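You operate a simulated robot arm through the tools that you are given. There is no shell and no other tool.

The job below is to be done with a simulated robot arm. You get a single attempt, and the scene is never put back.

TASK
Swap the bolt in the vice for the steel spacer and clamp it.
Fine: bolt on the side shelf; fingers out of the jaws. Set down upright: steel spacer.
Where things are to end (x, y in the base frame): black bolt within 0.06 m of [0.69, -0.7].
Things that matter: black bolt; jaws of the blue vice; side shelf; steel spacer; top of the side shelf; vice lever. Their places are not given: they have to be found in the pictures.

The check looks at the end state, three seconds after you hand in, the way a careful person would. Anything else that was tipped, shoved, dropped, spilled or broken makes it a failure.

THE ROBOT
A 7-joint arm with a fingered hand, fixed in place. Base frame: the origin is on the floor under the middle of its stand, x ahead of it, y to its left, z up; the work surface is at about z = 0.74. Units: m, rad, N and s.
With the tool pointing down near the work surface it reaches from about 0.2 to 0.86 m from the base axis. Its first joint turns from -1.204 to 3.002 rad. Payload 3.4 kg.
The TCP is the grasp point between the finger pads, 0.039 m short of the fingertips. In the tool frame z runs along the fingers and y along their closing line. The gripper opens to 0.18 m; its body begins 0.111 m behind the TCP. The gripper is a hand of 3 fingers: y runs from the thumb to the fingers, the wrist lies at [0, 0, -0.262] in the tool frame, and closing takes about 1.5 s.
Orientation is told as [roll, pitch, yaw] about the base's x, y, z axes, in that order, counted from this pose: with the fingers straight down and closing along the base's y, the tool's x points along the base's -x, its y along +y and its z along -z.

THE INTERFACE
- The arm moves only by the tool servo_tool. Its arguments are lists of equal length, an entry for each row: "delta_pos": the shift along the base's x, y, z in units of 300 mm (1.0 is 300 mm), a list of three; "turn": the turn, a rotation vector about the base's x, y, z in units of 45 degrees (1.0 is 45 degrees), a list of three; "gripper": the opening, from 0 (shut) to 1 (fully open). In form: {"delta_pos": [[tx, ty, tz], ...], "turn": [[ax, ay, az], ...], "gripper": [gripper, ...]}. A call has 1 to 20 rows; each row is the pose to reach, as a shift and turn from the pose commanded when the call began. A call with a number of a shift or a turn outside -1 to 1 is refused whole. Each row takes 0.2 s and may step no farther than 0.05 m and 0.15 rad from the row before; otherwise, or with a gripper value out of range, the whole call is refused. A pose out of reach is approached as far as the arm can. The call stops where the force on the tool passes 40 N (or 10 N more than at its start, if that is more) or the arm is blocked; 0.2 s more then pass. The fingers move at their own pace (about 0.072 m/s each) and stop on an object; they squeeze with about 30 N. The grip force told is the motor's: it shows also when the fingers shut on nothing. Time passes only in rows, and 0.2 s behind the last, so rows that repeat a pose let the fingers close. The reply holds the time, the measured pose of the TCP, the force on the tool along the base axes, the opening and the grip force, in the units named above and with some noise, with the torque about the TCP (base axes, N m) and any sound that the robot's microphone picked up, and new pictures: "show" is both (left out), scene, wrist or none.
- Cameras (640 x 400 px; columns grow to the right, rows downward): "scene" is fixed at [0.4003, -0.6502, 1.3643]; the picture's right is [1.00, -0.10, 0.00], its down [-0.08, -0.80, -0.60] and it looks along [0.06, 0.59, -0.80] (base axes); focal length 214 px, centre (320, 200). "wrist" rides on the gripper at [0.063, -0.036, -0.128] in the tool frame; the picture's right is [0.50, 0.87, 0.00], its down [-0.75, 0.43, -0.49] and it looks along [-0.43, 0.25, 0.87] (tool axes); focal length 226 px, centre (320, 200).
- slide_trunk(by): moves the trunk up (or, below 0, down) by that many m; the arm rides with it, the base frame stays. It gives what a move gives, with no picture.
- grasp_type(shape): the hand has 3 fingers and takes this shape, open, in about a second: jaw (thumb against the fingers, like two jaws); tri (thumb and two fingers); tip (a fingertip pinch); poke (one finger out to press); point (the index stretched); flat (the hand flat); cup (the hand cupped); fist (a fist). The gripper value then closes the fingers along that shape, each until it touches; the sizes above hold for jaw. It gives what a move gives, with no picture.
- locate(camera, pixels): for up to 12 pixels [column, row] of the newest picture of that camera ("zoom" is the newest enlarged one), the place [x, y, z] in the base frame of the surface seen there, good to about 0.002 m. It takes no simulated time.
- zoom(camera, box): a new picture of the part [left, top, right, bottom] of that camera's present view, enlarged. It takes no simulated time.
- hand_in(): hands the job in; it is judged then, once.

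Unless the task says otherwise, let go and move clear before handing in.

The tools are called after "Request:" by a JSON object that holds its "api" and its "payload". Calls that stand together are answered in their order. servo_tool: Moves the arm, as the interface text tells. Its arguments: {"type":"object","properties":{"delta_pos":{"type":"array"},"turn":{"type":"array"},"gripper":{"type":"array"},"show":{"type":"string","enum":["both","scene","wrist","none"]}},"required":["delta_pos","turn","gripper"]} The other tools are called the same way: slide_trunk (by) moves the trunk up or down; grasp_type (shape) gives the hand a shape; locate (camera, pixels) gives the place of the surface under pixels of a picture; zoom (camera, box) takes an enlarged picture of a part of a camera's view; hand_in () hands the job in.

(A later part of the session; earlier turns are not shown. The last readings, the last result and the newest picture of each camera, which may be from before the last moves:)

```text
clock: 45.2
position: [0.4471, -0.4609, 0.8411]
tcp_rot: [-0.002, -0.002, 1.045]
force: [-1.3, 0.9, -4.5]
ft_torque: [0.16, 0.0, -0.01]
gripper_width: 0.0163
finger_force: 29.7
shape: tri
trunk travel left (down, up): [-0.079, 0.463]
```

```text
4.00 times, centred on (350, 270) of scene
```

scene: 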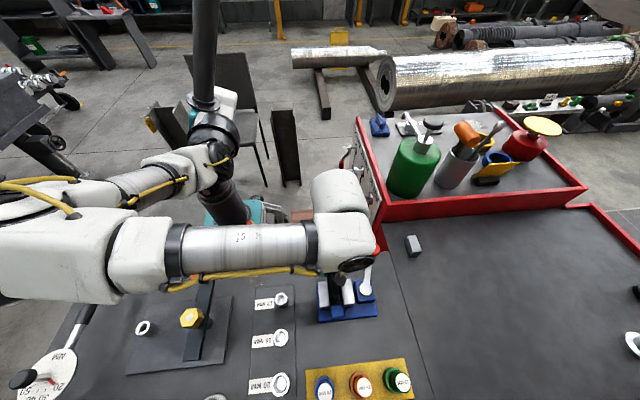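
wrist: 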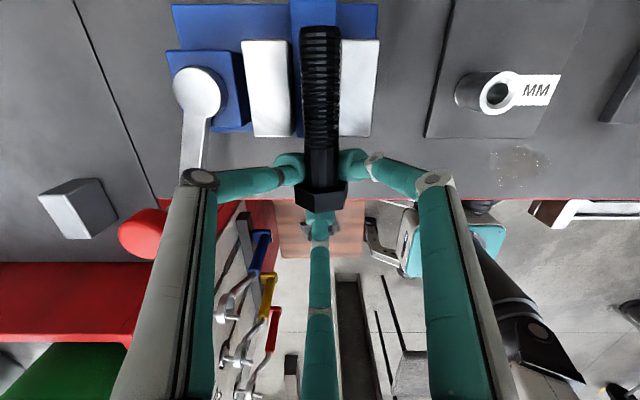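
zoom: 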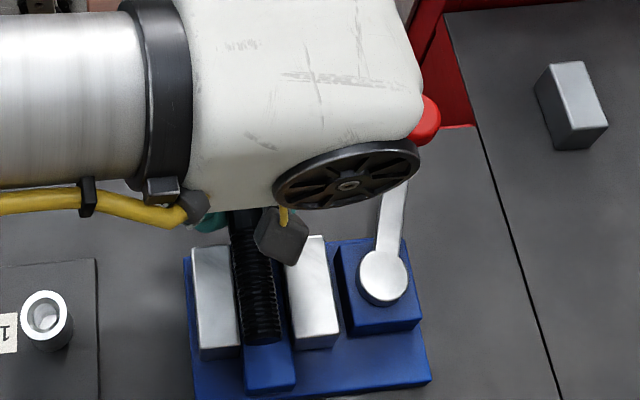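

The bolt is lifted with the 4.5 N weight on the tool and stays gripped. I'll check whether it's level.

Request:
{"api": "locate", "payload": {"camera": "wrist", "pixels": [[320, 35], [320, 60], [320, 90], [320, 120], [320, 160], [322, 190], [320, 24]]}}

```text
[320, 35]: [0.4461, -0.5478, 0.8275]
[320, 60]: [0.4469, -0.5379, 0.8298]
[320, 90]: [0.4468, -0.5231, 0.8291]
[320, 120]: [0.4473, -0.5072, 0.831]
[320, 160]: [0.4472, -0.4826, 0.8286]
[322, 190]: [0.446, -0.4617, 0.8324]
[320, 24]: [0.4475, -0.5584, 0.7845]
```

The bolt is level (top z≈0.829 along its length) and clear of the jaws. I'll raise it to z≈0.92 and carry it over to the shelf, aiming to put the bolt's middle at (0.69, -0.70).

Request:
{"api": "servo_tool", "payload": {"delta_pos": [[0, 0, 0.1], [0, 0, 0.2], [0, 0, 0.26], [0.1, -0.083, 0.26], [0.2, -0.166, 0.26], [0.3, -0.249, 0.26], [0.4, -0.332, 0.26], [0.5, -0.414, 0.22], [0.6, -0.497, 0.18], [0.7, -0.58, 0.14], [0.803, -0.663, 0.1], [0.803, -0.663, 0.1], [0.803, -0.663, 0.1]], "turn": [[0, 0, 0], [0, 0, 0], [0, 0, 0], [0, 0, 0], [0, 0, 0], [0, 0, 0], [0, 0, 0], [0, 0, 0], [0, 0, 0], [0, 0, 0], [0, 0, 0], [0, 0, 0], [0, 0, 0]], "gripper": [0.05, 0.05, 0.05, 0.05, 0.05, 0.05, 0.05, 0.05, 0.05, 0.05, 0.05, 0.05, 0.05]}}

```text
clock: 48.0
position: [0.6916, -0.6585, 0.8695]
tcp_rot: [-0.003, -0.001, 1.049]
force: [0.6, 0.8, -4.4]
ft_torque: [0.12, 0.01, -0.01]
gripper_width: 0.0162
finger_force: 30.1
shape: tri
trunk travel left (down, up): [-0.079, 0.463]
```

scene: 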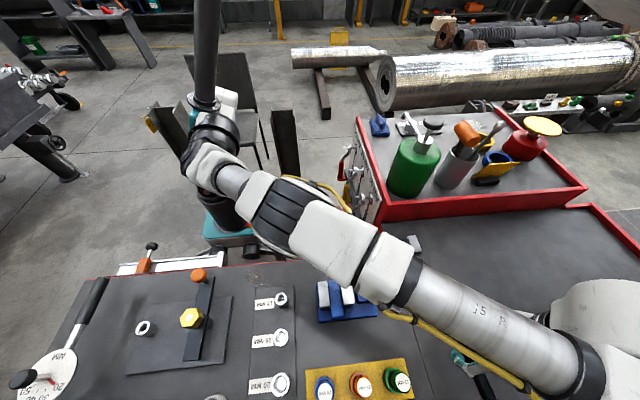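
wrist: 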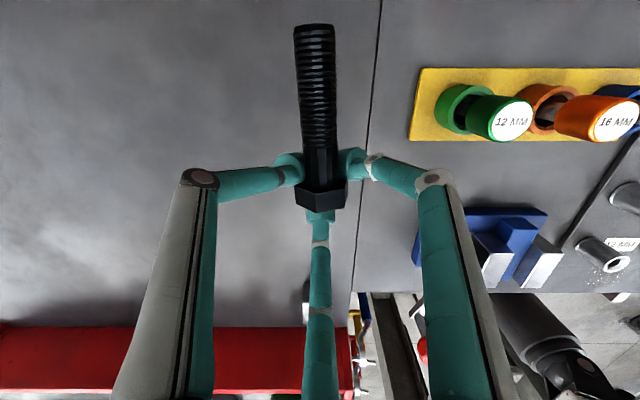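

The bolt is held securely over the shelf, with its middle near (0.69, -0.696). I'll lower it to just above the surface.

Request:
{"api": "servo_tool", "payload": {"delta_pos": [[0, 0, -0.08], [0, 0, -0.16], [0, 0, -0.22], [0, 0, -0.255], [0, 0, -0.255]], "turn": [[0, 0, 0], [0, 0, 0], [0, 0, 0], [0, 0, 0], [0, 0, 0]], "gripper": [0.05, 0.05, 0.05, 0.05, 0.05], "show": "wrist"}}

Request:
{"api": "locate", "payload": {"camera": "wrist", "pixels": [[315, 30], [317, 100], [319, 150], [321, 190], [310, 200], [250, 60], [315, 45]]}}

```text
clock: 49.2
position: [0.6916, -0.6593, 0.7935]
tcp_rot: [-0.001, -0.004, 1.048]
force: [0.4, 0.1, -4.1]
ft_torque: [0.16, 0.01, 0.02]
gripper_width: 0.0158
finger_force: 29.5
shape: tri
trunk travel left (down, up): [-0.079, 0.463]
```

wrist: 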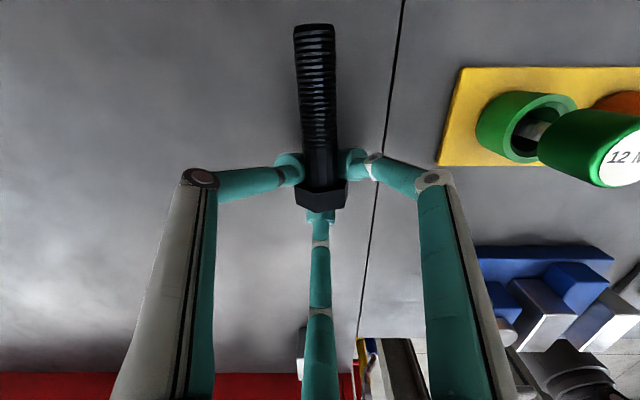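

```text
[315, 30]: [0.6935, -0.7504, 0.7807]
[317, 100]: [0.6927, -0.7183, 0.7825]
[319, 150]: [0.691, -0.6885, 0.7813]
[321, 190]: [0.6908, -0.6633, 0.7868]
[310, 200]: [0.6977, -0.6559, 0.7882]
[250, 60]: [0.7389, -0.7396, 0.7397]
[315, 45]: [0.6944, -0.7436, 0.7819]
```

The bolt's axis is at z≈0.769, so the head's lowest corner is about 9 mm above the shelf. I'll lower in 2 mm steps until the head touches.

Request:
{"api": "servo_tool", "payload": {"delta_pos": [[0, 0, -0.008], [0, 0, -0.016], [0, 0, -0.022], [0, 0, -0.027], [0, 0, -0.03]], "turn": [[0, 0, 0], [0, 0, 0], [0, 0, 0], [0, 0, 0], [0, 0, 0]], "gripper": [0.05, 0.05, 0.05, 0.05, 0.05], "show": "none"}}

```text
clock: 50.4
position: [0.6902, -0.6597, 0.7846]
tcp_rot: [0.0, -0.001, 1.047]
force: [0.1, -0.5, -4.7]
ft_torque: [0.15, 0.04, -0.02]
gripper_width: 0.0162
finger_force: 30.4
shape: tri
trunk travel left (down, up): [-0.079, 0.463]
```

There's no contact yet (still -4.7 N). I'll continue in 1 mm steps.

Request:
{"api": "servo_tool", "payload": {"delta_pos": [[0, 0, -0.004], [0, 0, -0.007], [0, 0, -0.01], [0, 0, -0.01]], "turn": [[0, 0, 0], [0, 0, 0], [0, 0, 0], [0, 0, 0]], "gripper": [0.05, 0.05, 0.05, 0.05], "show": "wrist"}}

Request:
{"api": "locate", "payload": {"camera": "wrist", "pixels": [[315, 30], [317, 100], [319, 150], [321, 190], [310, 200], [250, 60]]}}

```text
clock: 51.4
position: [0.6897, -0.6603, 0.783]
tcp_rot: [-0.004, -0.004, 1.048]
force: [0.3, 0.0, -2.6]
ft_torque: [0.09, 0.02, -0.01]
gripper_width: 0.0164
finger_force: 30.4
shape: tri
trunk travel left (down, up): [-0.079, 0.463]
```

wrist: 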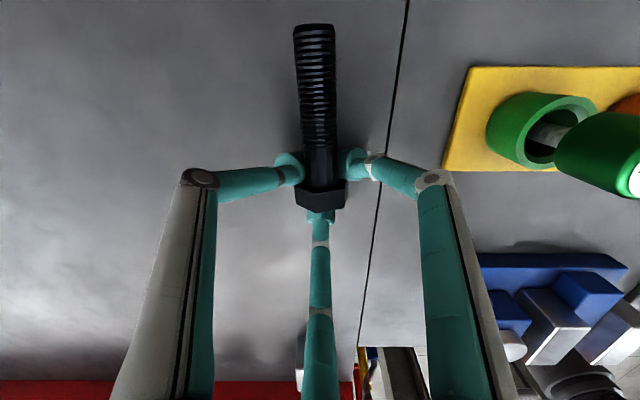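

```text
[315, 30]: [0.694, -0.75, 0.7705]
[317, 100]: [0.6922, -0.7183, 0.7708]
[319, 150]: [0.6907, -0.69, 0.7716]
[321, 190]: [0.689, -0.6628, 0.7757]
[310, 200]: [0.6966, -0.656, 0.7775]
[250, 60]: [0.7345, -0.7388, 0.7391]
```

The head has just touched (load dropped to -2.6 N) and the shaft tip is about 7 mm above the shelf. I'll tilt the tool about 4.4° about x to bring the threaded end down gently before releasing.

Request:
{"api": "servo_tool", "payload": {"delta_pos": [[0, 0, 0], [0, 0, 0], [0, 0, 0]], "turn": [[0.05, 0, 0], [0.1, 0, 0], [0.1, 0, 0]], "gripper": [0.05, 0.05, 0.05], "show": "wrist"}}

Request:
{"api": "locate", "payload": {"camera": "wrist", "pixels": [[315, 30], [317, 100], [319, 150], [321, 190], [310, 200], [250, 60]]}}

```text
clock: 52.2
position: [0.6915, -0.6609, 0.7832]
tcp_rot: [0.037, -0.072, 1.046]
force: [-1.1, -0.8, -1.1]
ft_torque: [0.1, 0.05, -0.01]
gripper_width: 0.016
finger_force: 30.5
shape: tri
trunk travel left (down, up): [-0.079, 0.463]
```

wrist: 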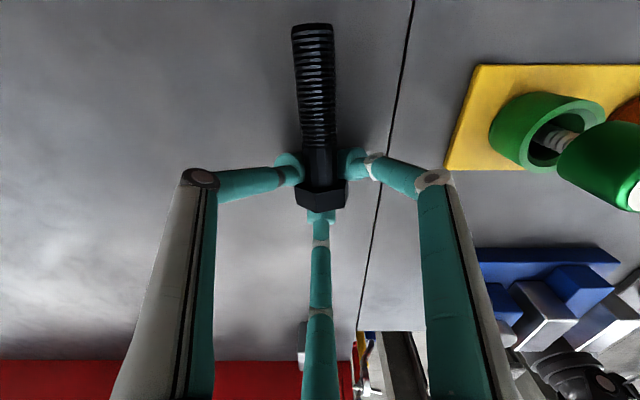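

```text
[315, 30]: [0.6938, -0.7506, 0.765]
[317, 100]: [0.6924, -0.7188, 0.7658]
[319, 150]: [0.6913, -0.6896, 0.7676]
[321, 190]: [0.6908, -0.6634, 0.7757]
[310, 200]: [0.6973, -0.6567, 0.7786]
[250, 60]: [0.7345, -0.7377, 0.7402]
```

The threaded end is now down on the shelf (shaft bottom ≈0.740). I'll open the fingers gently just enough to release, then rise straight up.

Request:
{"api": "servo_tool", "payload": {"delta_pos": [[0, 0, 0], [0, 0, 0], [0, 0, 0.005], [0, 0, 0.01], [0, 0, 0.01]], "turn": [[0.1, 0, 0], [0.1, 0, 0], [0.1, 0, 0], [0.1, 0, 0], [0.1, 0, 0]], "gripper": [0.15, 0.2, 0.25, 0.3, 0.3], "show": "wrist"}}

```text
clock: 53.4
position: [0.6928, -0.6616, 0.7851]
tcp_rot: [0.077, -0.139, 1.043]
force: [-1.4, -0.5, -0.7]
ft_torque: [-0.04, 0.04, -0.02]
gripper_width: 0.0519
finger_force: 0.1
shape: jaw
trunk travel left (down, up): [-0.079, 0.463]
```

wrist: 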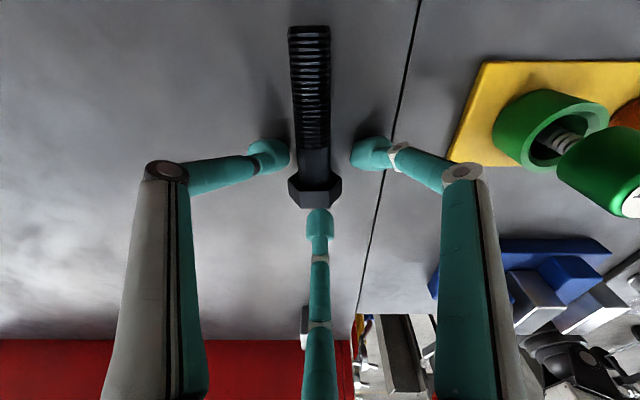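

The bolt is released and lies on the shelf; my turn values added a second small tilt, which I'll undo once clear. I'll rise straight up first, then straighten the hand.

Request:
{"api": "servo_tool", "payload": {"delta_pos": [[0, 0, 0.04], [0, 0, 0.1], [0, 0, 0.18], [0, 0, 0.24], [0, 0, 0.28], [0, 0, 0.28], [0, 0, 0.28]], "turn": [[0, 0, 0], [0, 0, 0], [0, 0, 0], [-0.1, 0, 0], [-0.2, 0, 0], [-0.2, 0, 0], [-0.2, 0, 0]], "gripper": [0.3, 0.3, 0.3, 0.3, 0.3, 0.3, 0.3]}}

Request:
{"api": "zoom", "payload": {"camera": "wrist", "box": [220, 20, 420, 220]}}

```text
clock: 55.0
position: [0.6887, -0.6604, 0.8701]
tcp_rot: [-0.001, -0.001, 1.046]
force: [0.2, 0.2, -0.9]
ft_torque: [0.03, -0.01, 0.02]
gripper_width: 0.0524
finger_force: 0.1
shape: jaw
trunk travel left (down, up): [-0.079, 0.463]
```

scene: 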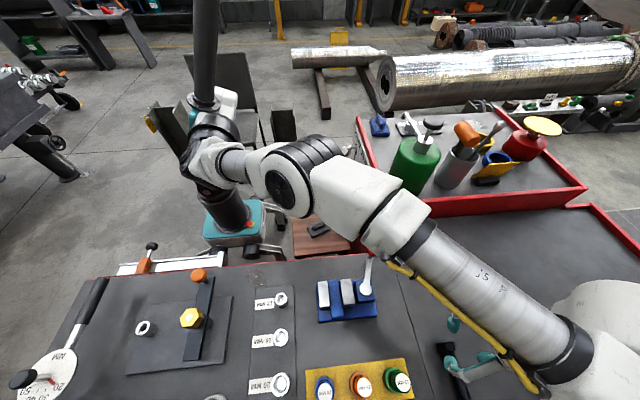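
wrist: 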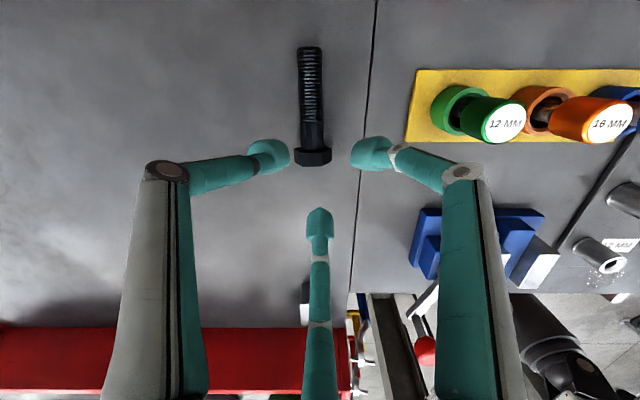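

```text
2.00 times, centred on (320, 120) of wrist
```

zoom: 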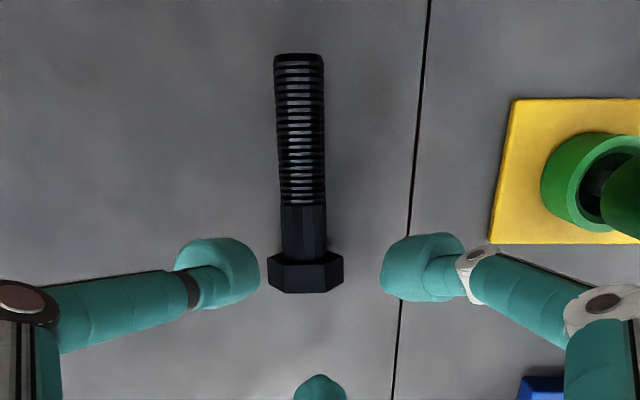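

Request:
{"api": "locate", "payload": {"camera": "zoom", "pixels": [[298, 58], [300, 120], [303, 200], [303, 240], [306, 275], [275, 265], [340, 265], [306, 290]]}}

Request:
{"api": "locate", "payload": {"camera": "scene", "pixels": [[322, 285], [348, 280], [323, 295], [348, 295], [370, 262], [368, 275], [335, 300], [413, 245], [330, 292]]}}

Request:
{"api": "zoom", "payload": {"camera": "scene", "box": [300, 250, 440, 330]}}

```text
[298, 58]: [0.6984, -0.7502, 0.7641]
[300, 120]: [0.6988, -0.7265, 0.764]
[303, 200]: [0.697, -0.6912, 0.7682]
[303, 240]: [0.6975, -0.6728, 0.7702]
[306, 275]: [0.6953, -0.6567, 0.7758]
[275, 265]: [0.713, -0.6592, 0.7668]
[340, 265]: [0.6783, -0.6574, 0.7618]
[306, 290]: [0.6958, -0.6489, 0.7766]
```

```text
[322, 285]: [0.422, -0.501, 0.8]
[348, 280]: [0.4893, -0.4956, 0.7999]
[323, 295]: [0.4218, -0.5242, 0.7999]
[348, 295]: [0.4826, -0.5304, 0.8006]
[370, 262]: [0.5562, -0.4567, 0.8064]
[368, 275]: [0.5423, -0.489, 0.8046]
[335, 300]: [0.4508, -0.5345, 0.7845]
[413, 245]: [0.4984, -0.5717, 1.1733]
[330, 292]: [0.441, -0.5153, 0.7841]
```

```text
4.57 times, centred on (370, 290) of scene
```

zoom: 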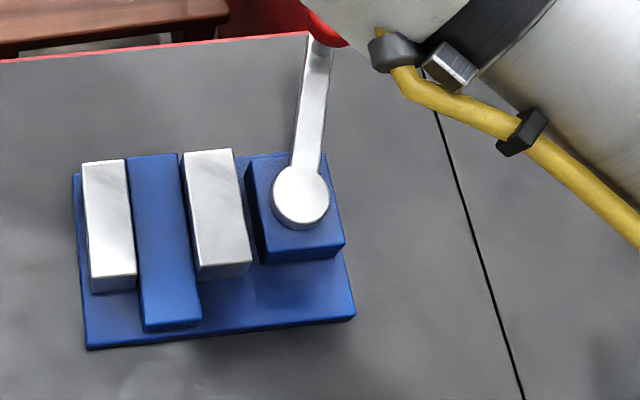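

The bolt rests with its middle at about (0.697, -0.700), well within tolerance. The vice is empty, so I'll measure the jaw gap and pad in this enlargement.

Request:
{"api": "locate", "payload": {"camera": "zoom", "pixels": [[122, 165], [130, 270], [188, 155], [203, 265], [135, 165], [175, 160], [150, 320], [195, 315], [155, 240], [86, 170], [232, 155], [95, 282]]}}

```text
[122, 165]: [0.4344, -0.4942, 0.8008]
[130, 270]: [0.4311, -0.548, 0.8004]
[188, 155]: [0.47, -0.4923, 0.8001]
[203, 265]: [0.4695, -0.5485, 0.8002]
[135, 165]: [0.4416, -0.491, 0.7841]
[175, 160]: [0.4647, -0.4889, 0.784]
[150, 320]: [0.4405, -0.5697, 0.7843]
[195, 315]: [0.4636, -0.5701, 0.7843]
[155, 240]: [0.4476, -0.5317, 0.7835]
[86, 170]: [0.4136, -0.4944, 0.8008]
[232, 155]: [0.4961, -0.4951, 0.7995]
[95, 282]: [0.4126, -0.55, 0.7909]
```

The jaw gap is x 0.4335–0.4695 and the pad top is z 0.784, so the spacer should stand with its centre at about (0.448, -0.5205). Before going to the spacer, I'll check the height and front of the green can next to it.

Request:
{"api": "locate", "payload": {"camera": "scene", "pixels": [[413, 175], [400, 185], [395, 160], [430, 155], [432, 125], [420, 150], [450, 170], [405, 192]]}}

Request:
{"api": "servo_tool", "payload": {"delta_pos": [[0.008, 0.1, 0.05], [0.016, 0.22, 0.08], [0.024, 0.34, 0.1], [0.032, 0.46, 0.13], [0.04, 0.58, 0.16], [0.048, 0.7, 0.2], [0.057, 0.807, 0.2], [0.057, 0.807, 0.2]], "turn": [[0, 0, -0.12], [0, 0, -0.25], [0, 0, -0.38], [0, 0, -0.51], [0, 0, -0.64], [0, 0, -0.77], [0, 0, -0.9], [0, 0, -1]], "gripper": [0.3, 0.35, 0.35, 0.35, 0.35, 0.35, 0.35, 0.35]}}

```text
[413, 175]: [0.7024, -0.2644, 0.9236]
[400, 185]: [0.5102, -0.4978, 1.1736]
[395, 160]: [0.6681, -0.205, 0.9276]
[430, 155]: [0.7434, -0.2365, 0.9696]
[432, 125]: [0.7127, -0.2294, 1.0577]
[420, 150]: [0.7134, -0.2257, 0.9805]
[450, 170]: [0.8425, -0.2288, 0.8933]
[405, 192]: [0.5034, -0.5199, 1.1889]
```

```text
clock: 56.8
position: [0.7047, -0.4166, 0.9292]
tcp_rot: [-0.004, -0.003, 0.26]
force: [-0.3, -0.1, 0.3]
ft_torque: [-0.04, 0.03, 0.0]
gripper_width: 0.0609
finger_force: 0.0
shape: jaw
trunk travel left (down, up): [-0.079, 0.463]
```

scene: 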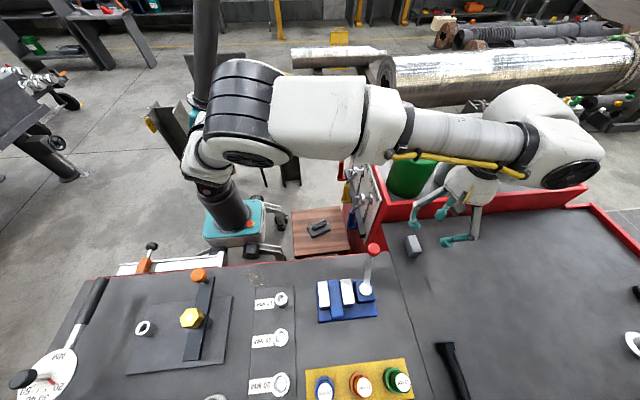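
wrist: 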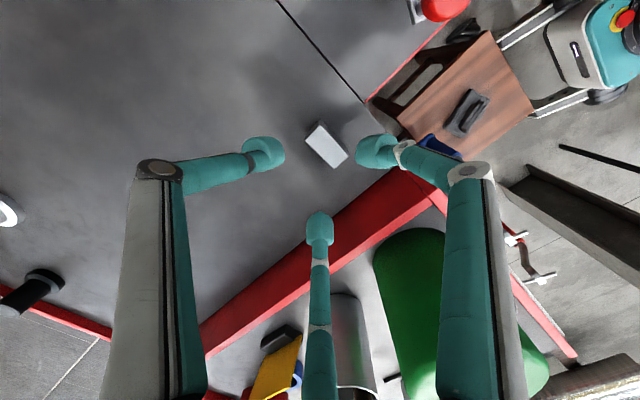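

Now over the spacer with 15° of yaw left to undo. The forearm passes near the green can's pump (top z≈1.06 at (0.71, -0.23)), so I'll measure the forearm's clearance before lowering.

Request:
{"api": "locate", "payload": {"camera": "scene", "pixels": [[460, 115], [460, 135], [460, 155], [430, 155], [500, 160], [540, 150], [560, 185], [470, 185], [410, 130], [385, 130], [415, 156], [470, 205]]}}

Request:
{"api": "zoom", "payload": {"camera": "scene", "box": [360, 70, 620, 270]}}

```text
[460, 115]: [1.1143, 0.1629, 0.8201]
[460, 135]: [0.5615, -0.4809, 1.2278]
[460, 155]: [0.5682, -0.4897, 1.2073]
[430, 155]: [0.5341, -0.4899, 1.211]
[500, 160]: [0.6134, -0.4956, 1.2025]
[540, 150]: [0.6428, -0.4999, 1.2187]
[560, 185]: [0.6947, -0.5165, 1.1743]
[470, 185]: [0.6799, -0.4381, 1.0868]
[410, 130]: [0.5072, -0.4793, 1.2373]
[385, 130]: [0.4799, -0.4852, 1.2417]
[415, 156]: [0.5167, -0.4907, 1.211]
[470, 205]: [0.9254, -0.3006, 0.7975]
```

```text
2.00 times, centred on (490, 170) of scene
```

zoom: 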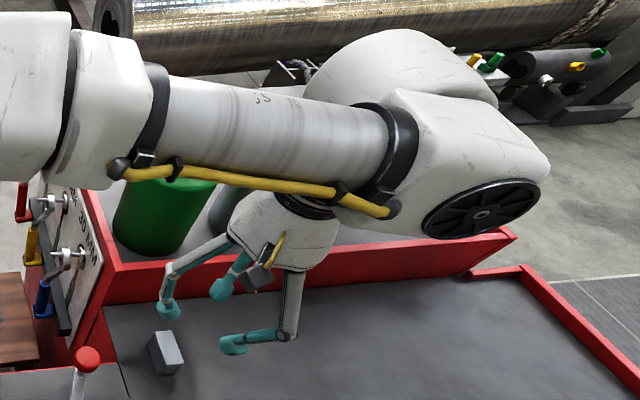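

The forearm passes at y≈-0.49 to -0.39 and z above 1.2, well in front of the can. I'll check the rounded wrist housing behind it too.

Request:
{"api": "locate", "payload": {"camera": "scene", "pixels": [[530, 95], [500, 105], [550, 110], [530, 88], [490, 110], [560, 105], [515, 92]]}}

```text
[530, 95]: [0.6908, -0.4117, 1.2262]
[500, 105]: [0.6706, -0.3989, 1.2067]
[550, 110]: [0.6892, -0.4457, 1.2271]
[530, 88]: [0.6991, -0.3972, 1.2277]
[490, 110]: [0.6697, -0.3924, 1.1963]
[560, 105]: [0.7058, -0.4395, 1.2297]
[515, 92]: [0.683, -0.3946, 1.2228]
```

There's ample clearance behind. I'll finish the yaw back to 0, keep the fingers at about 60 mm opening, and re-measure the spacer from the wrist view.

Request:
{"api": "servo_tool", "payload": {"delta_pos": [[0, 0, -0.05], [0, 0, -0.1], [0, 0, -0.15], [0, 0, -0.15]], "turn": [[0, 0, -0.17], [0, 0, -0.333], [0, 0, -0.333], [0, 0, -0.333]], "gripper": [0.38, 0.38, 0.38, 0.38], "show": "wrist"}}

Request:
{"api": "zoom", "payload": {"camera": "wrist", "box": [240, 90, 400, 240]}}

```text
clock: 57.8
position: [0.7065, -0.4175, 0.8844]
tcp_rot: [-0.004, -0.003, 0.0]
force: [0.3, 0.6, 0.0]
ft_torque: [-0.02, -0.01, 0.01]
gripper_width: 0.0662
finger_force: 0.0
shape: jaw
trunk travel left (down, up): [-0.079, 0.463]
```

wrist: 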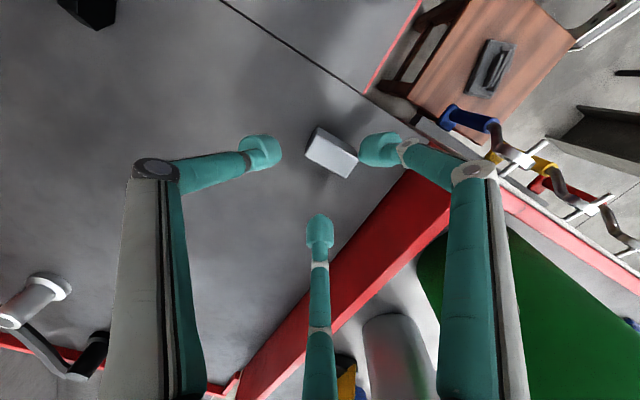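

```text
2.67 times, centred on (320, 165) of wrist
```

zoom: 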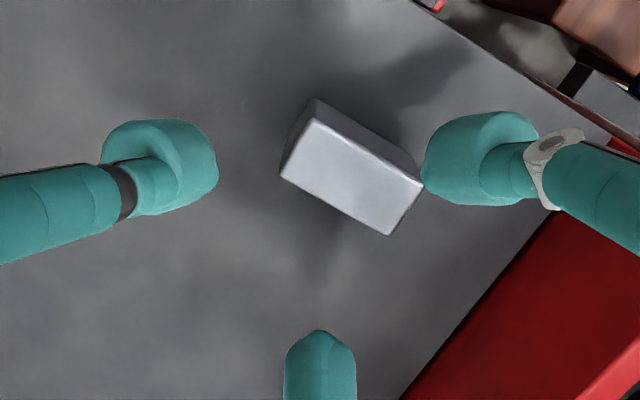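

Request:
{"api": "locate", "payload": {"camera": "zoom", "pixels": [[316, 122], [420, 182], [388, 232], [284, 172], [350, 178], [310, 105], [368, 152], [336, 202], [405, 207], [300, 147]]}}

```text
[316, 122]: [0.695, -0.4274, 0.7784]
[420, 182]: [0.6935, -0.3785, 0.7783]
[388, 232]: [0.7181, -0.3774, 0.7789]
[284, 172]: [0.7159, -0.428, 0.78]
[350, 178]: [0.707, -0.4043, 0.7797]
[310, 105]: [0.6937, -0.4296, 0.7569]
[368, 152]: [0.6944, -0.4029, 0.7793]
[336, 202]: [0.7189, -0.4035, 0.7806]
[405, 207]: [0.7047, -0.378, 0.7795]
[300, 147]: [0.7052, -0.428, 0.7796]
```

The spacer is centred at (0.706, -0.403), square to the axes, top z 0.779. The TCP is placed so two fingers will meet its long sides at mid-length and the thumb its near end. I'll lower to z≈0.798.

Request:
{"api": "servo_tool", "payload": {"delta_pos": [[0, 0, -0.1], [0, 0, -0.2], [0, 0, -0.26], [0, 0, -0.288], [0, 0, -0.288]], "turn": [[0, 0, 0], [0, 0, 0], [0, 0, 0], [0, 0, 0], [0, 0, 0]], "gripper": [0.38, 0.38, 0.38, 0.38, 0.38]}}

Request:
{"api": "zoom", "payload": {"camera": "wrist", "box": [220, 90, 420, 270]}}

```text
clock: 59.0
position: [0.7053, -0.4158, 0.7968]
tcp_rot: [-0.002, -0.001, 0.0]
force: [-0.1, 0.0, -0.5]
ft_torque: [-0.02, 0.01, -0.02]
gripper_width: 0.066
finger_force: 0.0
shape: jaw
trunk travel left (down, up): [-0.079, 0.463]
```

scene: 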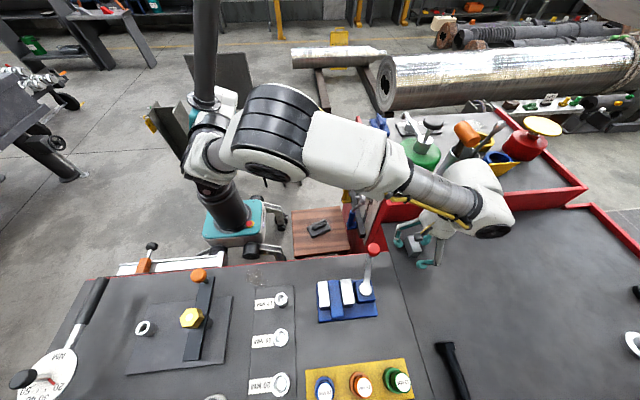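
wrist: 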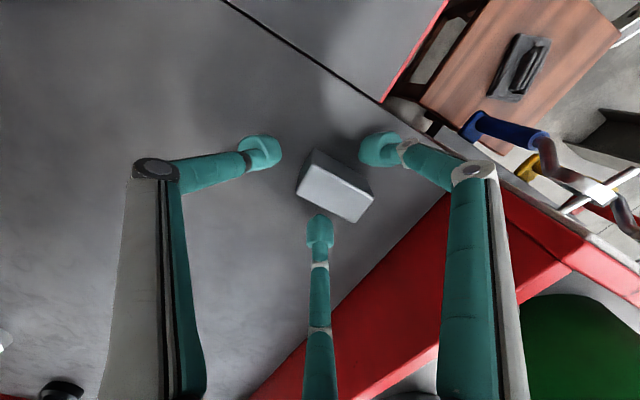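

```text
2.22 times, centred on (320, 180) of wrist
```

zoom: 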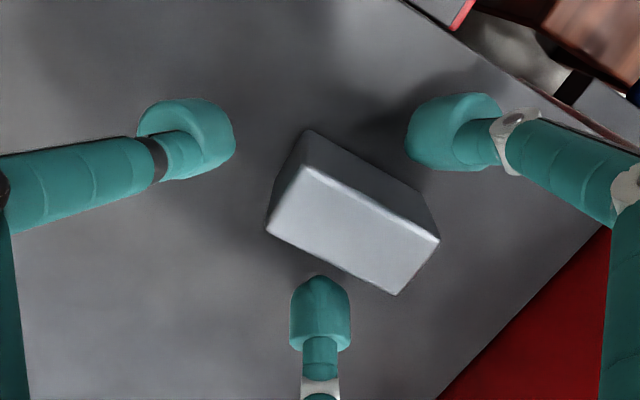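

The spacer lies between the three fingertips with no contact. I'll close on it.

Request:
{"api": "servo_tool", "payload": {"delta_pos": [[0, 0, 0], [0, 0, 0], [0, 0, 0], [0, 0, 0], [0, 0, 0], [0, 0, 0], [0, 0, 0]], "turn": [[0, 0, 0], [0, 0, 0], [0, 0, 0], [0, 0, 0], [0, 0, 0], [0, 0, 0], [0, 0, 0]], "gripper": [0.3, 0.22, 0.16, 0.12, 0.08, 0.05, 0.05], "show": "wrist"}}

Request:
{"api": "zoom", "payload": {"camera": "wrist", "box": [220, 90, 420, 270]}}

Request:
{"api": "locate", "payload": {"camera": "zoom", "pixels": [[300, 170], [435, 238], [398, 290], [268, 232], [350, 230], [330, 200], [330, 260]]}}

```text
clock: 60.6
position: [0.7051, -0.4166, 0.7967]
tcp_rot: [-0.004, -0.001, -0.002]
force: [-0.5, -1.9, -0.4]
ft_torque: [-0.05, 0.01, -0.01]
gripper_width: 0.0235
finger_force: 30.1
shape: tri
trunk travel left (down, up): [-0.079, 0.463]
```

wrist: 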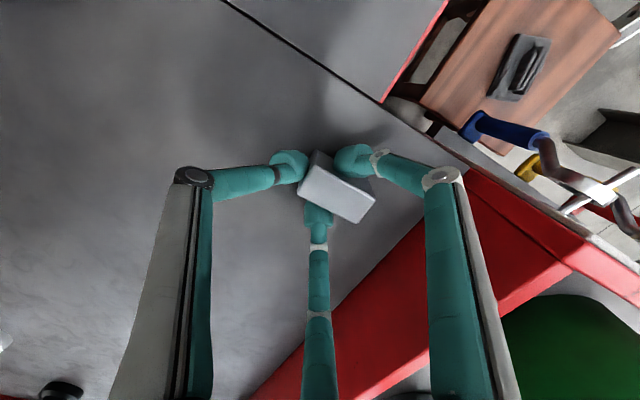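

```text
2.22 times, centred on (320, 180) of wrist
```

zoom: 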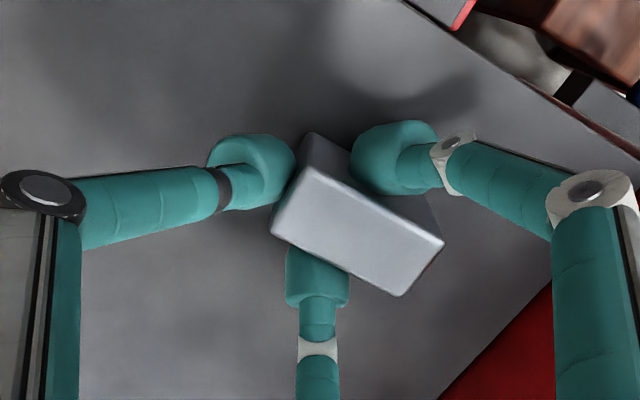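

```text
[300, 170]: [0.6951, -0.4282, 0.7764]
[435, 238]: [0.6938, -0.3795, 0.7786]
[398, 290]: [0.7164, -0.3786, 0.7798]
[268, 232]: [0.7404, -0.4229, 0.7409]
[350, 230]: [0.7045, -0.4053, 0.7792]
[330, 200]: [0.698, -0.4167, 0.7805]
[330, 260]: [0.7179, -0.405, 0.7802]
```

The spacer is gripped (30 N, width 0.0235) and hasn't shifted noticeably. I'll lift it 20 mm and check that it stays level.

Request:
{"api": "servo_tool", "payload": {"delta_pos": [[0, 0, 0.015], [0, 0, 0.03], [0, 0, 0.05], [0, 0, 0.07], [0, 0, 0.07]], "turn": [[0, 0, 0], [0, 0, 0], [0, 0, 0], [0, 0, 0], [0, 0, 0]], "gripper": [0.05, 0.05, 0.05, 0.05, 0.05]}}

Request:
{"api": "zoom", "payload": {"camera": "wrist", "box": [220, 90, 420, 270]}}

Request:
{"api": "locate", "payload": {"camera": "zoom", "pixels": [[318, 172], [438, 240], [398, 290], [280, 232], [350, 230], [340, 190], [330, 260], [410, 260], [295, 205]]}}

```text
clock: 61.8
position: [0.7065, -0.4171, 0.8166]
tcp_rot: [-0.003, 0.0, -0.001]
force: [-0.2, -0.2, -5.5]
ft_torque: [-0.06, -0.02, -0.01]
gripper_width: 0.0232
finger_force: 30.1
shape: tri
trunk travel left (down, up): [-0.079, 0.463]
```

scene: 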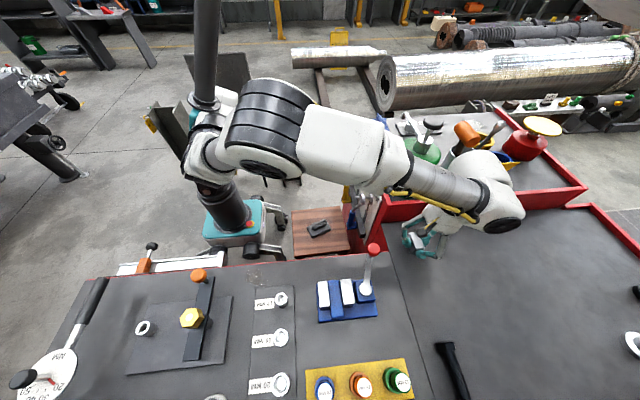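
wrist: 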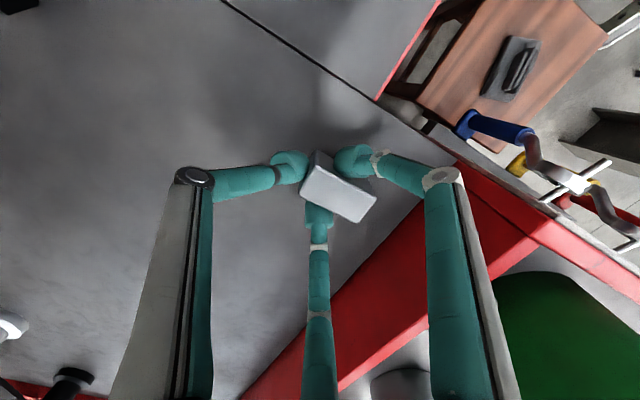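

```text
2.22 times, centred on (320, 180) of wrist
```

zoom: 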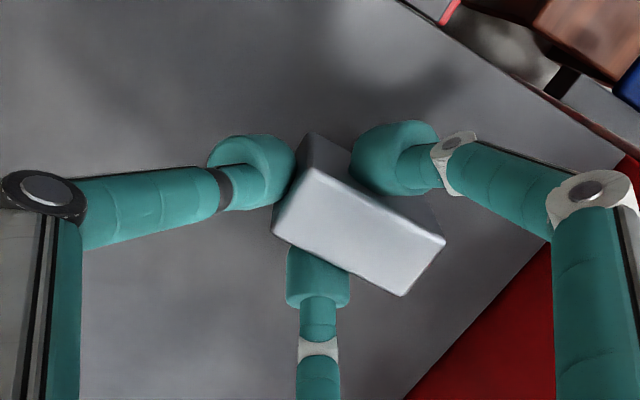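

```text
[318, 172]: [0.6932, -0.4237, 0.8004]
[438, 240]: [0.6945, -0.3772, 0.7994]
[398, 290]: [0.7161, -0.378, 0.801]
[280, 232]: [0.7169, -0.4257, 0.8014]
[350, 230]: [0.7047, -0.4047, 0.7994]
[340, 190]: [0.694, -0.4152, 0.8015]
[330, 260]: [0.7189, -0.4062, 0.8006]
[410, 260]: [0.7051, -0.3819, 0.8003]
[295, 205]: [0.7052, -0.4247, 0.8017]
```

The spacer is held level (top z≈0.8005 at all corners) with its bottom 56 mm below the TCP. I'll lift it to z≈0.93 and carry it above the vice.

Request:
{"api": "servo_tool", "payload": {"delta_pos": [[0, 0, 0.13], [0, 0, 0.26], [0, 0, 0.378], [-0.1075, -0.049, 0.378], [-0.215, -0.098, 0.378], [-0.3225, -0.147, 0.378], [-0.43, -0.196, 0.378], [-0.5375, -0.245, 0.378], [-0.645, -0.294, 0.378], [-0.7525, -0.343, 0.378], [-0.86, -0.392, 0.378], [-0.86, -0.392, 0.378], [-0.86, -0.392, 0.378]], "turn": [[0, 0, 0], [0, 0, 0], [0, 0, 0], [0, 0, 0], [0, 0, 0], [0, 0, 0], [0, 0, 0], [0, 0, 0], [0, 0, 0], [0, 0, 0], [0, 0, 0], [0, 0, 0], [0, 0, 0]], "gripper": [0.05, 0.05, 0.05, 0.05, 0.05, 0.05, 0.05, 0.05, 0.05, 0.05, 0.05, 0.05, 0.05]}}

Request:
{"api": "zoom", "payload": {"camera": "wrist", "box": [200, 60, 440, 260]}}

```text
clock: 64.6
position: [0.447, -0.5346, 0.933]
tcp_rot: [-0.004, 0.0, -0.003]
force: [0.3, -0.1, -4.6]
ft_torque: [-0.07, -0.01, -0.02]
gripper_width: 0.023
finger_force: 30.2
shape: tri
trunk travel left (down, up): [-0.079, 0.463]
```

scene: 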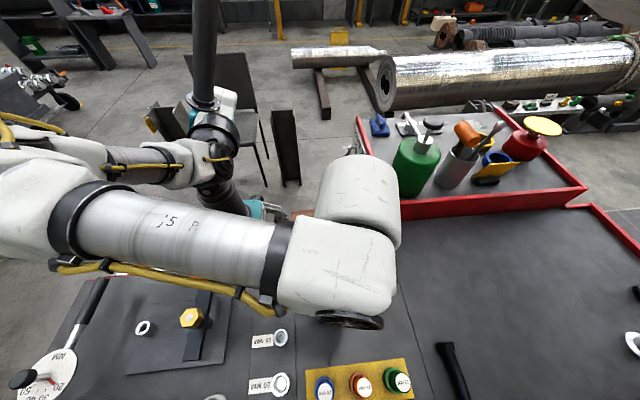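
wrist: 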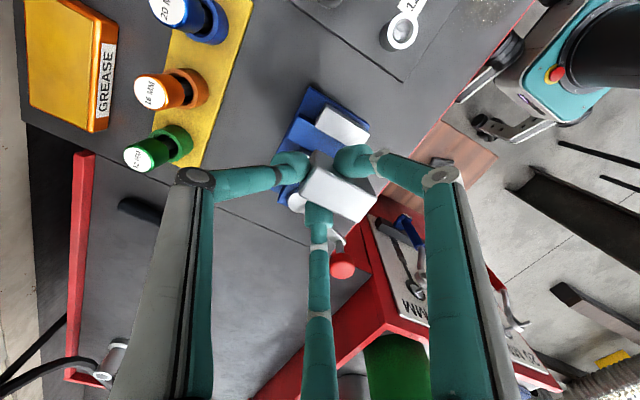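

```text
2.00 times, centred on (320, 160) of wrist
```

zoom: 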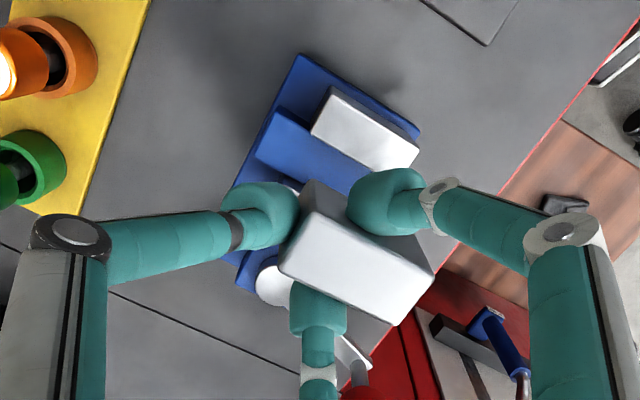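

The spacer is above the vice. I'll locate its top corners and the jaws to compute the exact alignment.

Request:
{"api": "locate", "payload": {"camera": "zoom", "pixels": [[320, 218], [428, 275], [395, 318], [286, 266], [355, 268], [372, 245], [340, 293], [412, 298], [303, 242], [330, 140], [405, 165], [290, 190]]}}

```text
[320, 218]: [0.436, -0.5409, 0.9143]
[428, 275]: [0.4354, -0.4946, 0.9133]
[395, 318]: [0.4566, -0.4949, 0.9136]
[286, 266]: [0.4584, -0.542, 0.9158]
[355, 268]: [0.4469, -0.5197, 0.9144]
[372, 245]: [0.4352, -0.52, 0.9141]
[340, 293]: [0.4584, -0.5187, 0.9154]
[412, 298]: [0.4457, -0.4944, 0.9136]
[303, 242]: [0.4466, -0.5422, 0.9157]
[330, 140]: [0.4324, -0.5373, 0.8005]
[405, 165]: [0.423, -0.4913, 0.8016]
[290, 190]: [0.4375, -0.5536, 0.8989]
```

The spacer centre is at about (0.447, -0.518) with a slight 2.6° droop at the +y end. I'll correct by +3 mm in x, about -4 mm in y and a small counter-tilt, while lowering until its bottom is just above the jaw tops.

Request:
{"api": "servo_tool", "payload": {"delta_pos": [[0.01, -0.014, -0.06], [0.01, -0.014, -0.12], [0.01, -0.014, -0.18], [0.01, -0.014, -0.225], [0.01, -0.014, -0.225]], "turn": [[0.03, 0, 0], [0.055, 0, 0], [0.055, 0, 0], [0.055, 0, 0], [0.055, 0, 0]], "gripper": [0.05, 0.05, 0.05, 0.05, 0.05], "show": "wrist"}}

Request:
{"api": "zoom", "payload": {"camera": "wrist", "box": [220, 80, 420, 260]}}

```text
clock: 65.8
position: [0.45, -0.541, 0.8651]
tcp_rot: [0.038, 0.0, 0.0]
force: [0.4, 0.0, -4.2]
ft_torque: [-0.09, 0.01, 0.03]
gripper_width: 0.0225
finger_force: 30.1
shape: tri
trunk travel left (down, up): [-0.079, 0.463]
```

wrist: 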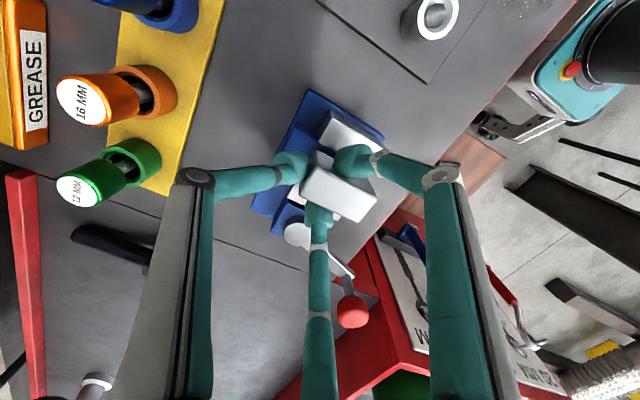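

```text
2.22 times, centred on (320, 170) of wrist
```

zoom: 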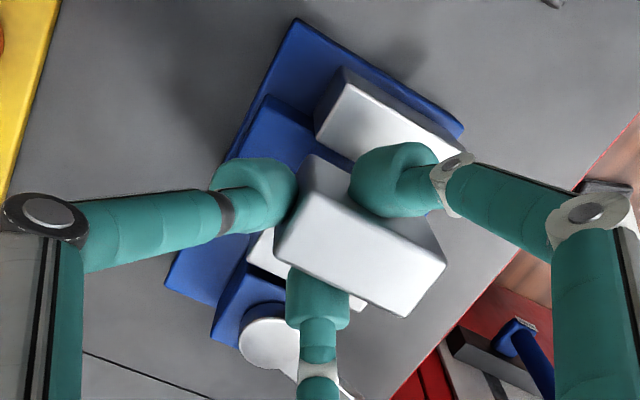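

Request:
{"api": "locate", "payload": {"camera": "zoom", "pixels": [[322, 192], [440, 260], [403, 312], [280, 248], [360, 255], [380, 225], [340, 282], [422, 288], [300, 220], [340, 85], [455, 150], [425, 140]]}}

```text
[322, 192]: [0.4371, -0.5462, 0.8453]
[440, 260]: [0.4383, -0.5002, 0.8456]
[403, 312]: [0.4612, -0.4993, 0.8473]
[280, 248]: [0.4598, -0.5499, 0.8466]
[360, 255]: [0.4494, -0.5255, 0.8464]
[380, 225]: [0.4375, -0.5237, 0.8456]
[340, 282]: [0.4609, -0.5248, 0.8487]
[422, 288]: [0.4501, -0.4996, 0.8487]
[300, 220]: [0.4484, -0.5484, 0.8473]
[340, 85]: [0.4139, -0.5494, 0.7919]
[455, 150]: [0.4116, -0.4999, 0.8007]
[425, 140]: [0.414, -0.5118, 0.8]
```

The spacer is level now and centred at x≈0.449, but 3.5 mm too far in -y. I'll shift +3.5 mm in y and lower most of the remaining 23 mm between the jaws.

Request:
{"api": "servo_tool", "payload": {"delta_pos": [[0, 0.012, 0], [0, 0.012, -0.015], [0, 0.012, -0.03], [0, 0.012, -0.045], [0, 0.012, -0.058], [0, 0.012, -0.066], [0, 0.012, -0.066]], "turn": [[0, 0, 0], [0, 0, 0], [0, 0, 0], [0, 0, 0], [0, 0, 0], [0, 0, 0], [0, 0, 0]], "gripper": [0.05, 0.05, 0.05, 0.05, 0.05, 0.05, 0.05], "show": "wrist"}}

Request:
{"api": "zoom", "payload": {"camera": "wrist", "box": [220, 80, 420, 260]}}

Request:
{"api": "locate", "payload": {"camera": "zoom", "pixels": [[322, 192], [440, 260], [403, 312], [280, 248], [360, 255], [380, 225], [340, 282], [422, 288], [300, 220], [425, 140], [260, 260]]}}

```text
clock: 67.4
position: [0.4504, -0.5355, 0.8455]
tcp_rot: [0.039, 0.0, 0.0]
force: [0.5, 0.2, -4.4]
ft_torque: [-0.07, -0.02, 0.02]
gripper_width: 0.0228
finger_force: 29.6
shape: tri
trunk travel left (down, up): [-0.079, 0.463]
```

wrist: 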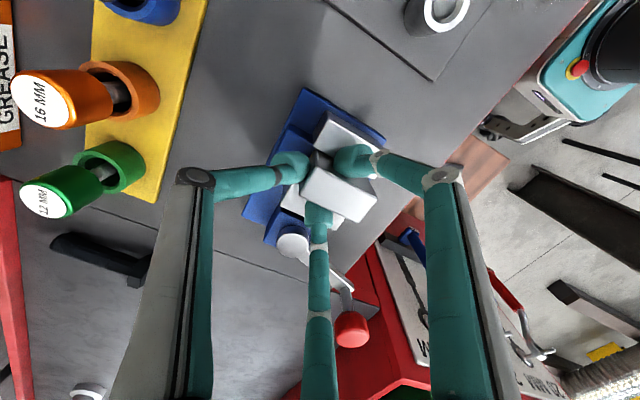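

```text
2.22 times, centred on (320, 170) of wrist
```

zoom: 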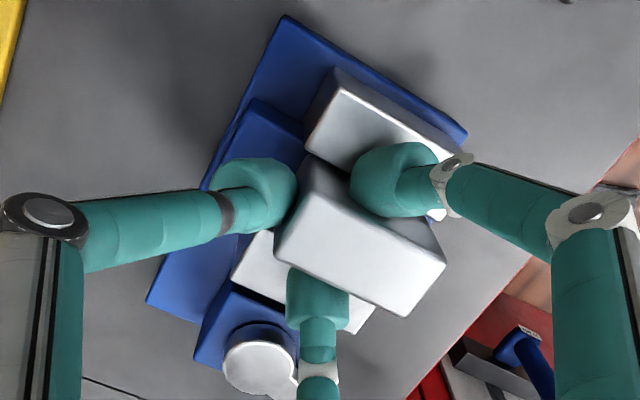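

```text
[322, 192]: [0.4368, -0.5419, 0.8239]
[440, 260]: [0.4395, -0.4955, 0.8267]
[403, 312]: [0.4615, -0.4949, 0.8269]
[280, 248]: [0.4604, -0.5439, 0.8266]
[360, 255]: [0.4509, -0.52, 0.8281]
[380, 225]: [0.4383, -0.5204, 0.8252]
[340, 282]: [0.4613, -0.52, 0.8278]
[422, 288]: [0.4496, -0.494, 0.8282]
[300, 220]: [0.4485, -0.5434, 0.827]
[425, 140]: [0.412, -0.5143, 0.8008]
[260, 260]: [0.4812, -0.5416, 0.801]
```

The spacer is between the jaws with its top at z≈0.827, so its bottom is about 3–4 mm above the pad, with no side forces. I'll lower the last millimetres gently.

Request:
{"api": "servo_tool", "payload": {"delta_pos": [[0, 0.0, -0.004], [0, 0.0, -0.008], [0, 0.0, -0.011], [0, 0.0, -0.011]], "turn": [[0, 0, 0], [0, 0, 0], [0, 0, 0], [0, 0, 0]], "gripper": [0.05, 0.05, 0.05, 0.05], "show": "none"}}

```text
clock: 68.4
position: [0.4503, -0.5355, 0.8423]
tcp_rot: [0.039, 0.001, -0.002]
force: [-0.2, -0.7, -3.3]
ft_torque: [-0.09, -0.02, -0.02]
gripper_width: 0.023
finger_force: 30.2
shape: tri
trunk travel left (down, up): [-0.079, 0.463]
```

The load eased slightly to -3.3 N, so it's about to touch. I'll go one more millimetre.

Request:
{"api": "servo_tool", "payload": {"delta_pos": [[0, 0, -0.003], [0, 0, -0.005], [0, 0, -0.005]], "turn": [[0, 0, 0], [0, 0, 0], [0, 0, 0]], "gripper": [0.05, 0.05, 0.05], "show": "wrist"}}

Request:
{"api": "zoom", "payload": {"camera": "wrist", "box": [220, 80, 420, 260]}}

Request:
{"api": "locate", "payload": {"camera": "zoom", "pixels": [[322, 194], [440, 260], [403, 312], [280, 248], [360, 255], [380, 225], [340, 282], [422, 288], [300, 220]]}}

```text
clock: 69.2
position: [0.4496, -0.5344, 0.8406]
tcp_rot: [0.041, -0.003, -0.001]
force: [0.8, -0.8, 3.7]
ft_torque: [-0.1, -0.04, 0.0]
gripper_width: 0.0228
finger_force: 29.3
shape: tri
trunk travel left (down, up): [-0.079, 0.463]
```

wrist: 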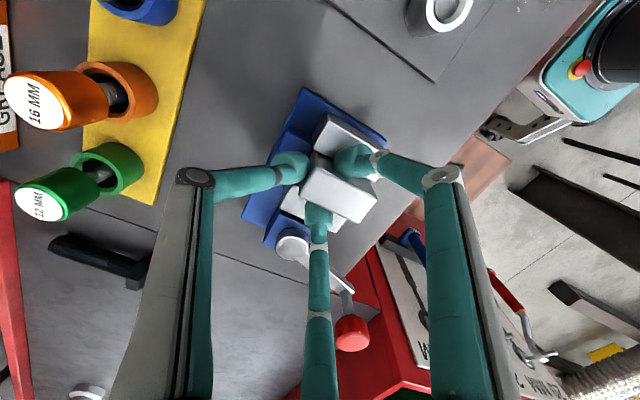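

```text
2.22 times, centred on (320, 170) of wrist
```

zoom: 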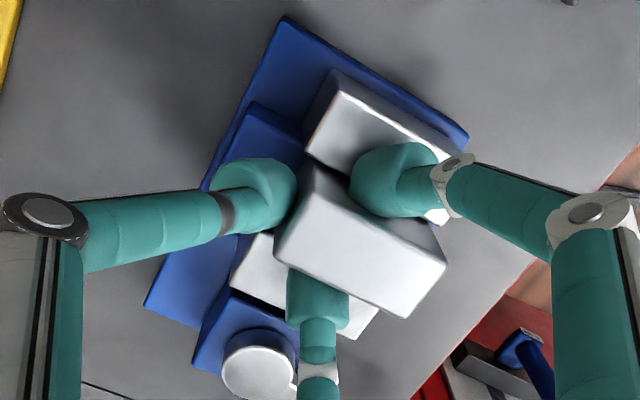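

```text
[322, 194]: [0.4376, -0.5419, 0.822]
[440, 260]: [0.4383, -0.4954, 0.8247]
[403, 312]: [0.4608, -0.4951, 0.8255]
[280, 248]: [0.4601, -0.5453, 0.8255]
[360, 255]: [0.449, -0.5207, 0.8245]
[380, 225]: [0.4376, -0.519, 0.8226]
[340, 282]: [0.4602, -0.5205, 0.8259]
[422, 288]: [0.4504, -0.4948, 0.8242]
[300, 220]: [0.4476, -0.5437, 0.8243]
```

The pad now carries the spacer (+3.7 N), which stands with its top at z≈0.8245 between the jaws, centred at (0.449, -0.520). I'll release it carefully.

Request:
{"api": "servo_tool", "payload": {"delta_pos": [[0, 0, 0.002], [0, 0, 0.003], [0, 0, 0.008], [0, 0, 0.015], [0, 0, 0.02], [0, 0, 0.02]], "turn": [[0, 0, 0], [0, 0, 0], [0, 0, 0], [0, 0, 0], [0, 0, 0], [0, 0, 0]], "gripper": [0.16, 0.22, 0.28, 0.34, 0.38, 0.38], "show": "wrist"}}

Request:
{"api": "zoom", "payload": {"camera": "wrist", "box": [220, 80, 420, 260]}}

Request:
{"api": "locate", "payload": {"camera": "zoom", "pixels": [[322, 194], [440, 260], [403, 312], [280, 248], [360, 255], [380, 225], [340, 282], [422, 288], [300, 220]]}}

```text
clock: 70.6
position: [0.4503, -0.5349, 0.8469]
tcp_rot: [0.04, 0.001, -0.001]
force: [-0.7, 0.3, -0.2]
ft_torque: [0.0, 0.01, 0.01]
gripper_width: 0.066
finger_force: 0.0
shape: jaw
trunk travel left (down, up): [-0.079, 0.463]
```

wrist: 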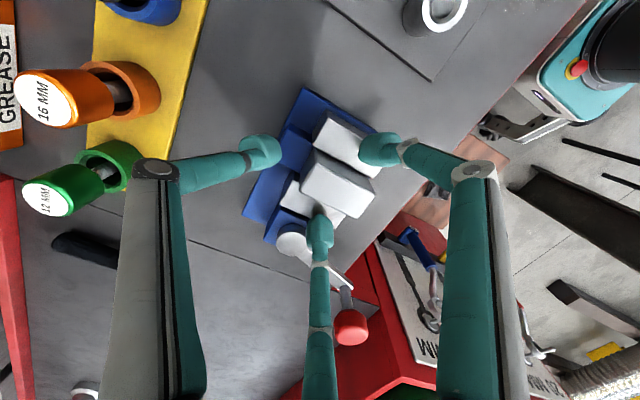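

```text
2.22 times, centred on (320, 170) of wrist
```

zoom: 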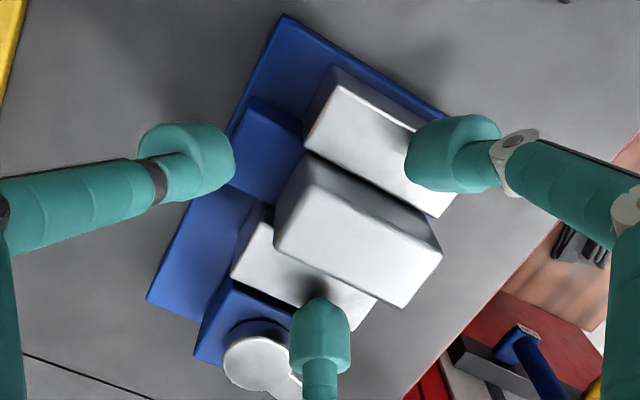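

```text
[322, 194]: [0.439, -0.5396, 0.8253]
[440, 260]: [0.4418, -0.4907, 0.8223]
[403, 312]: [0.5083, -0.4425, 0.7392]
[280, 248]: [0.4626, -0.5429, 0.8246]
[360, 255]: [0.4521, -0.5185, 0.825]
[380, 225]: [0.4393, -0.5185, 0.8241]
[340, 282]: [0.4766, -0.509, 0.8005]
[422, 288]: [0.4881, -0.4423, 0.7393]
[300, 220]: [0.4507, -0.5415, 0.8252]
```

The fingers are open and clear, and the spacer stands on its own between the jaws. I'll rise, straighten the hand, and take another look at its position.

Request:
{"api": "servo_tool", "payload": {"delta_pos": [[0, 0, 0.08], [0, 0, 0.18], [0, 0, 0.28], [0, 0, 0.35], [0, 0, 0.35], [0, 0, 0.35]], "turn": [[0, 0, 0], [0, 0, 0], [0, 0, 0], [-0.055, 0, 0], [-0.055, 0, 0], [-0.055, 0, 0]], "gripper": [0.38, 0.38, 0.38, 0.6, 0.6, 0.6], "show": "wrist"}}

Request:
{"api": "zoom", "payload": {"camera": "wrist", "box": [250, 100, 390, 240]}}

```text
clock: 72.0
position: [0.451, -0.5343, 0.9523]
tcp_rot: [0.0, 0.001, -0.002]
force: [0.4, -0.5, -0.5]
ft_torque: [0.01, 0.03, -0.03]
gripper_width: 0.1044
finger_force: 0.0
shape: jaw
trunk travel left (down, up): [-0.079, 0.463]
```

wrist: 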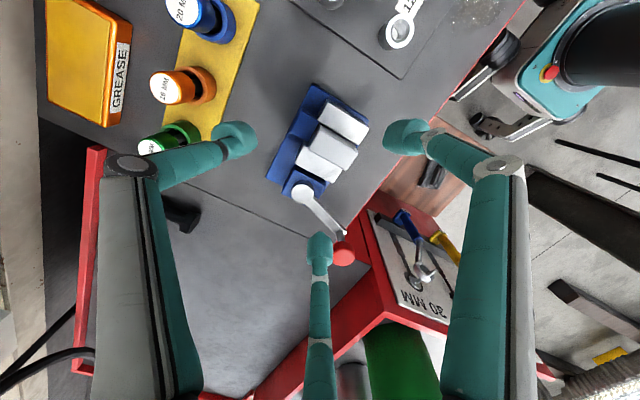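

```text
2.86 times, centred on (320, 170) of wrist
```

zoom: 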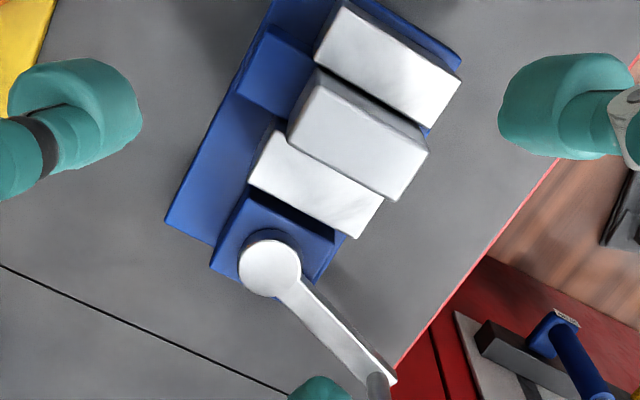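

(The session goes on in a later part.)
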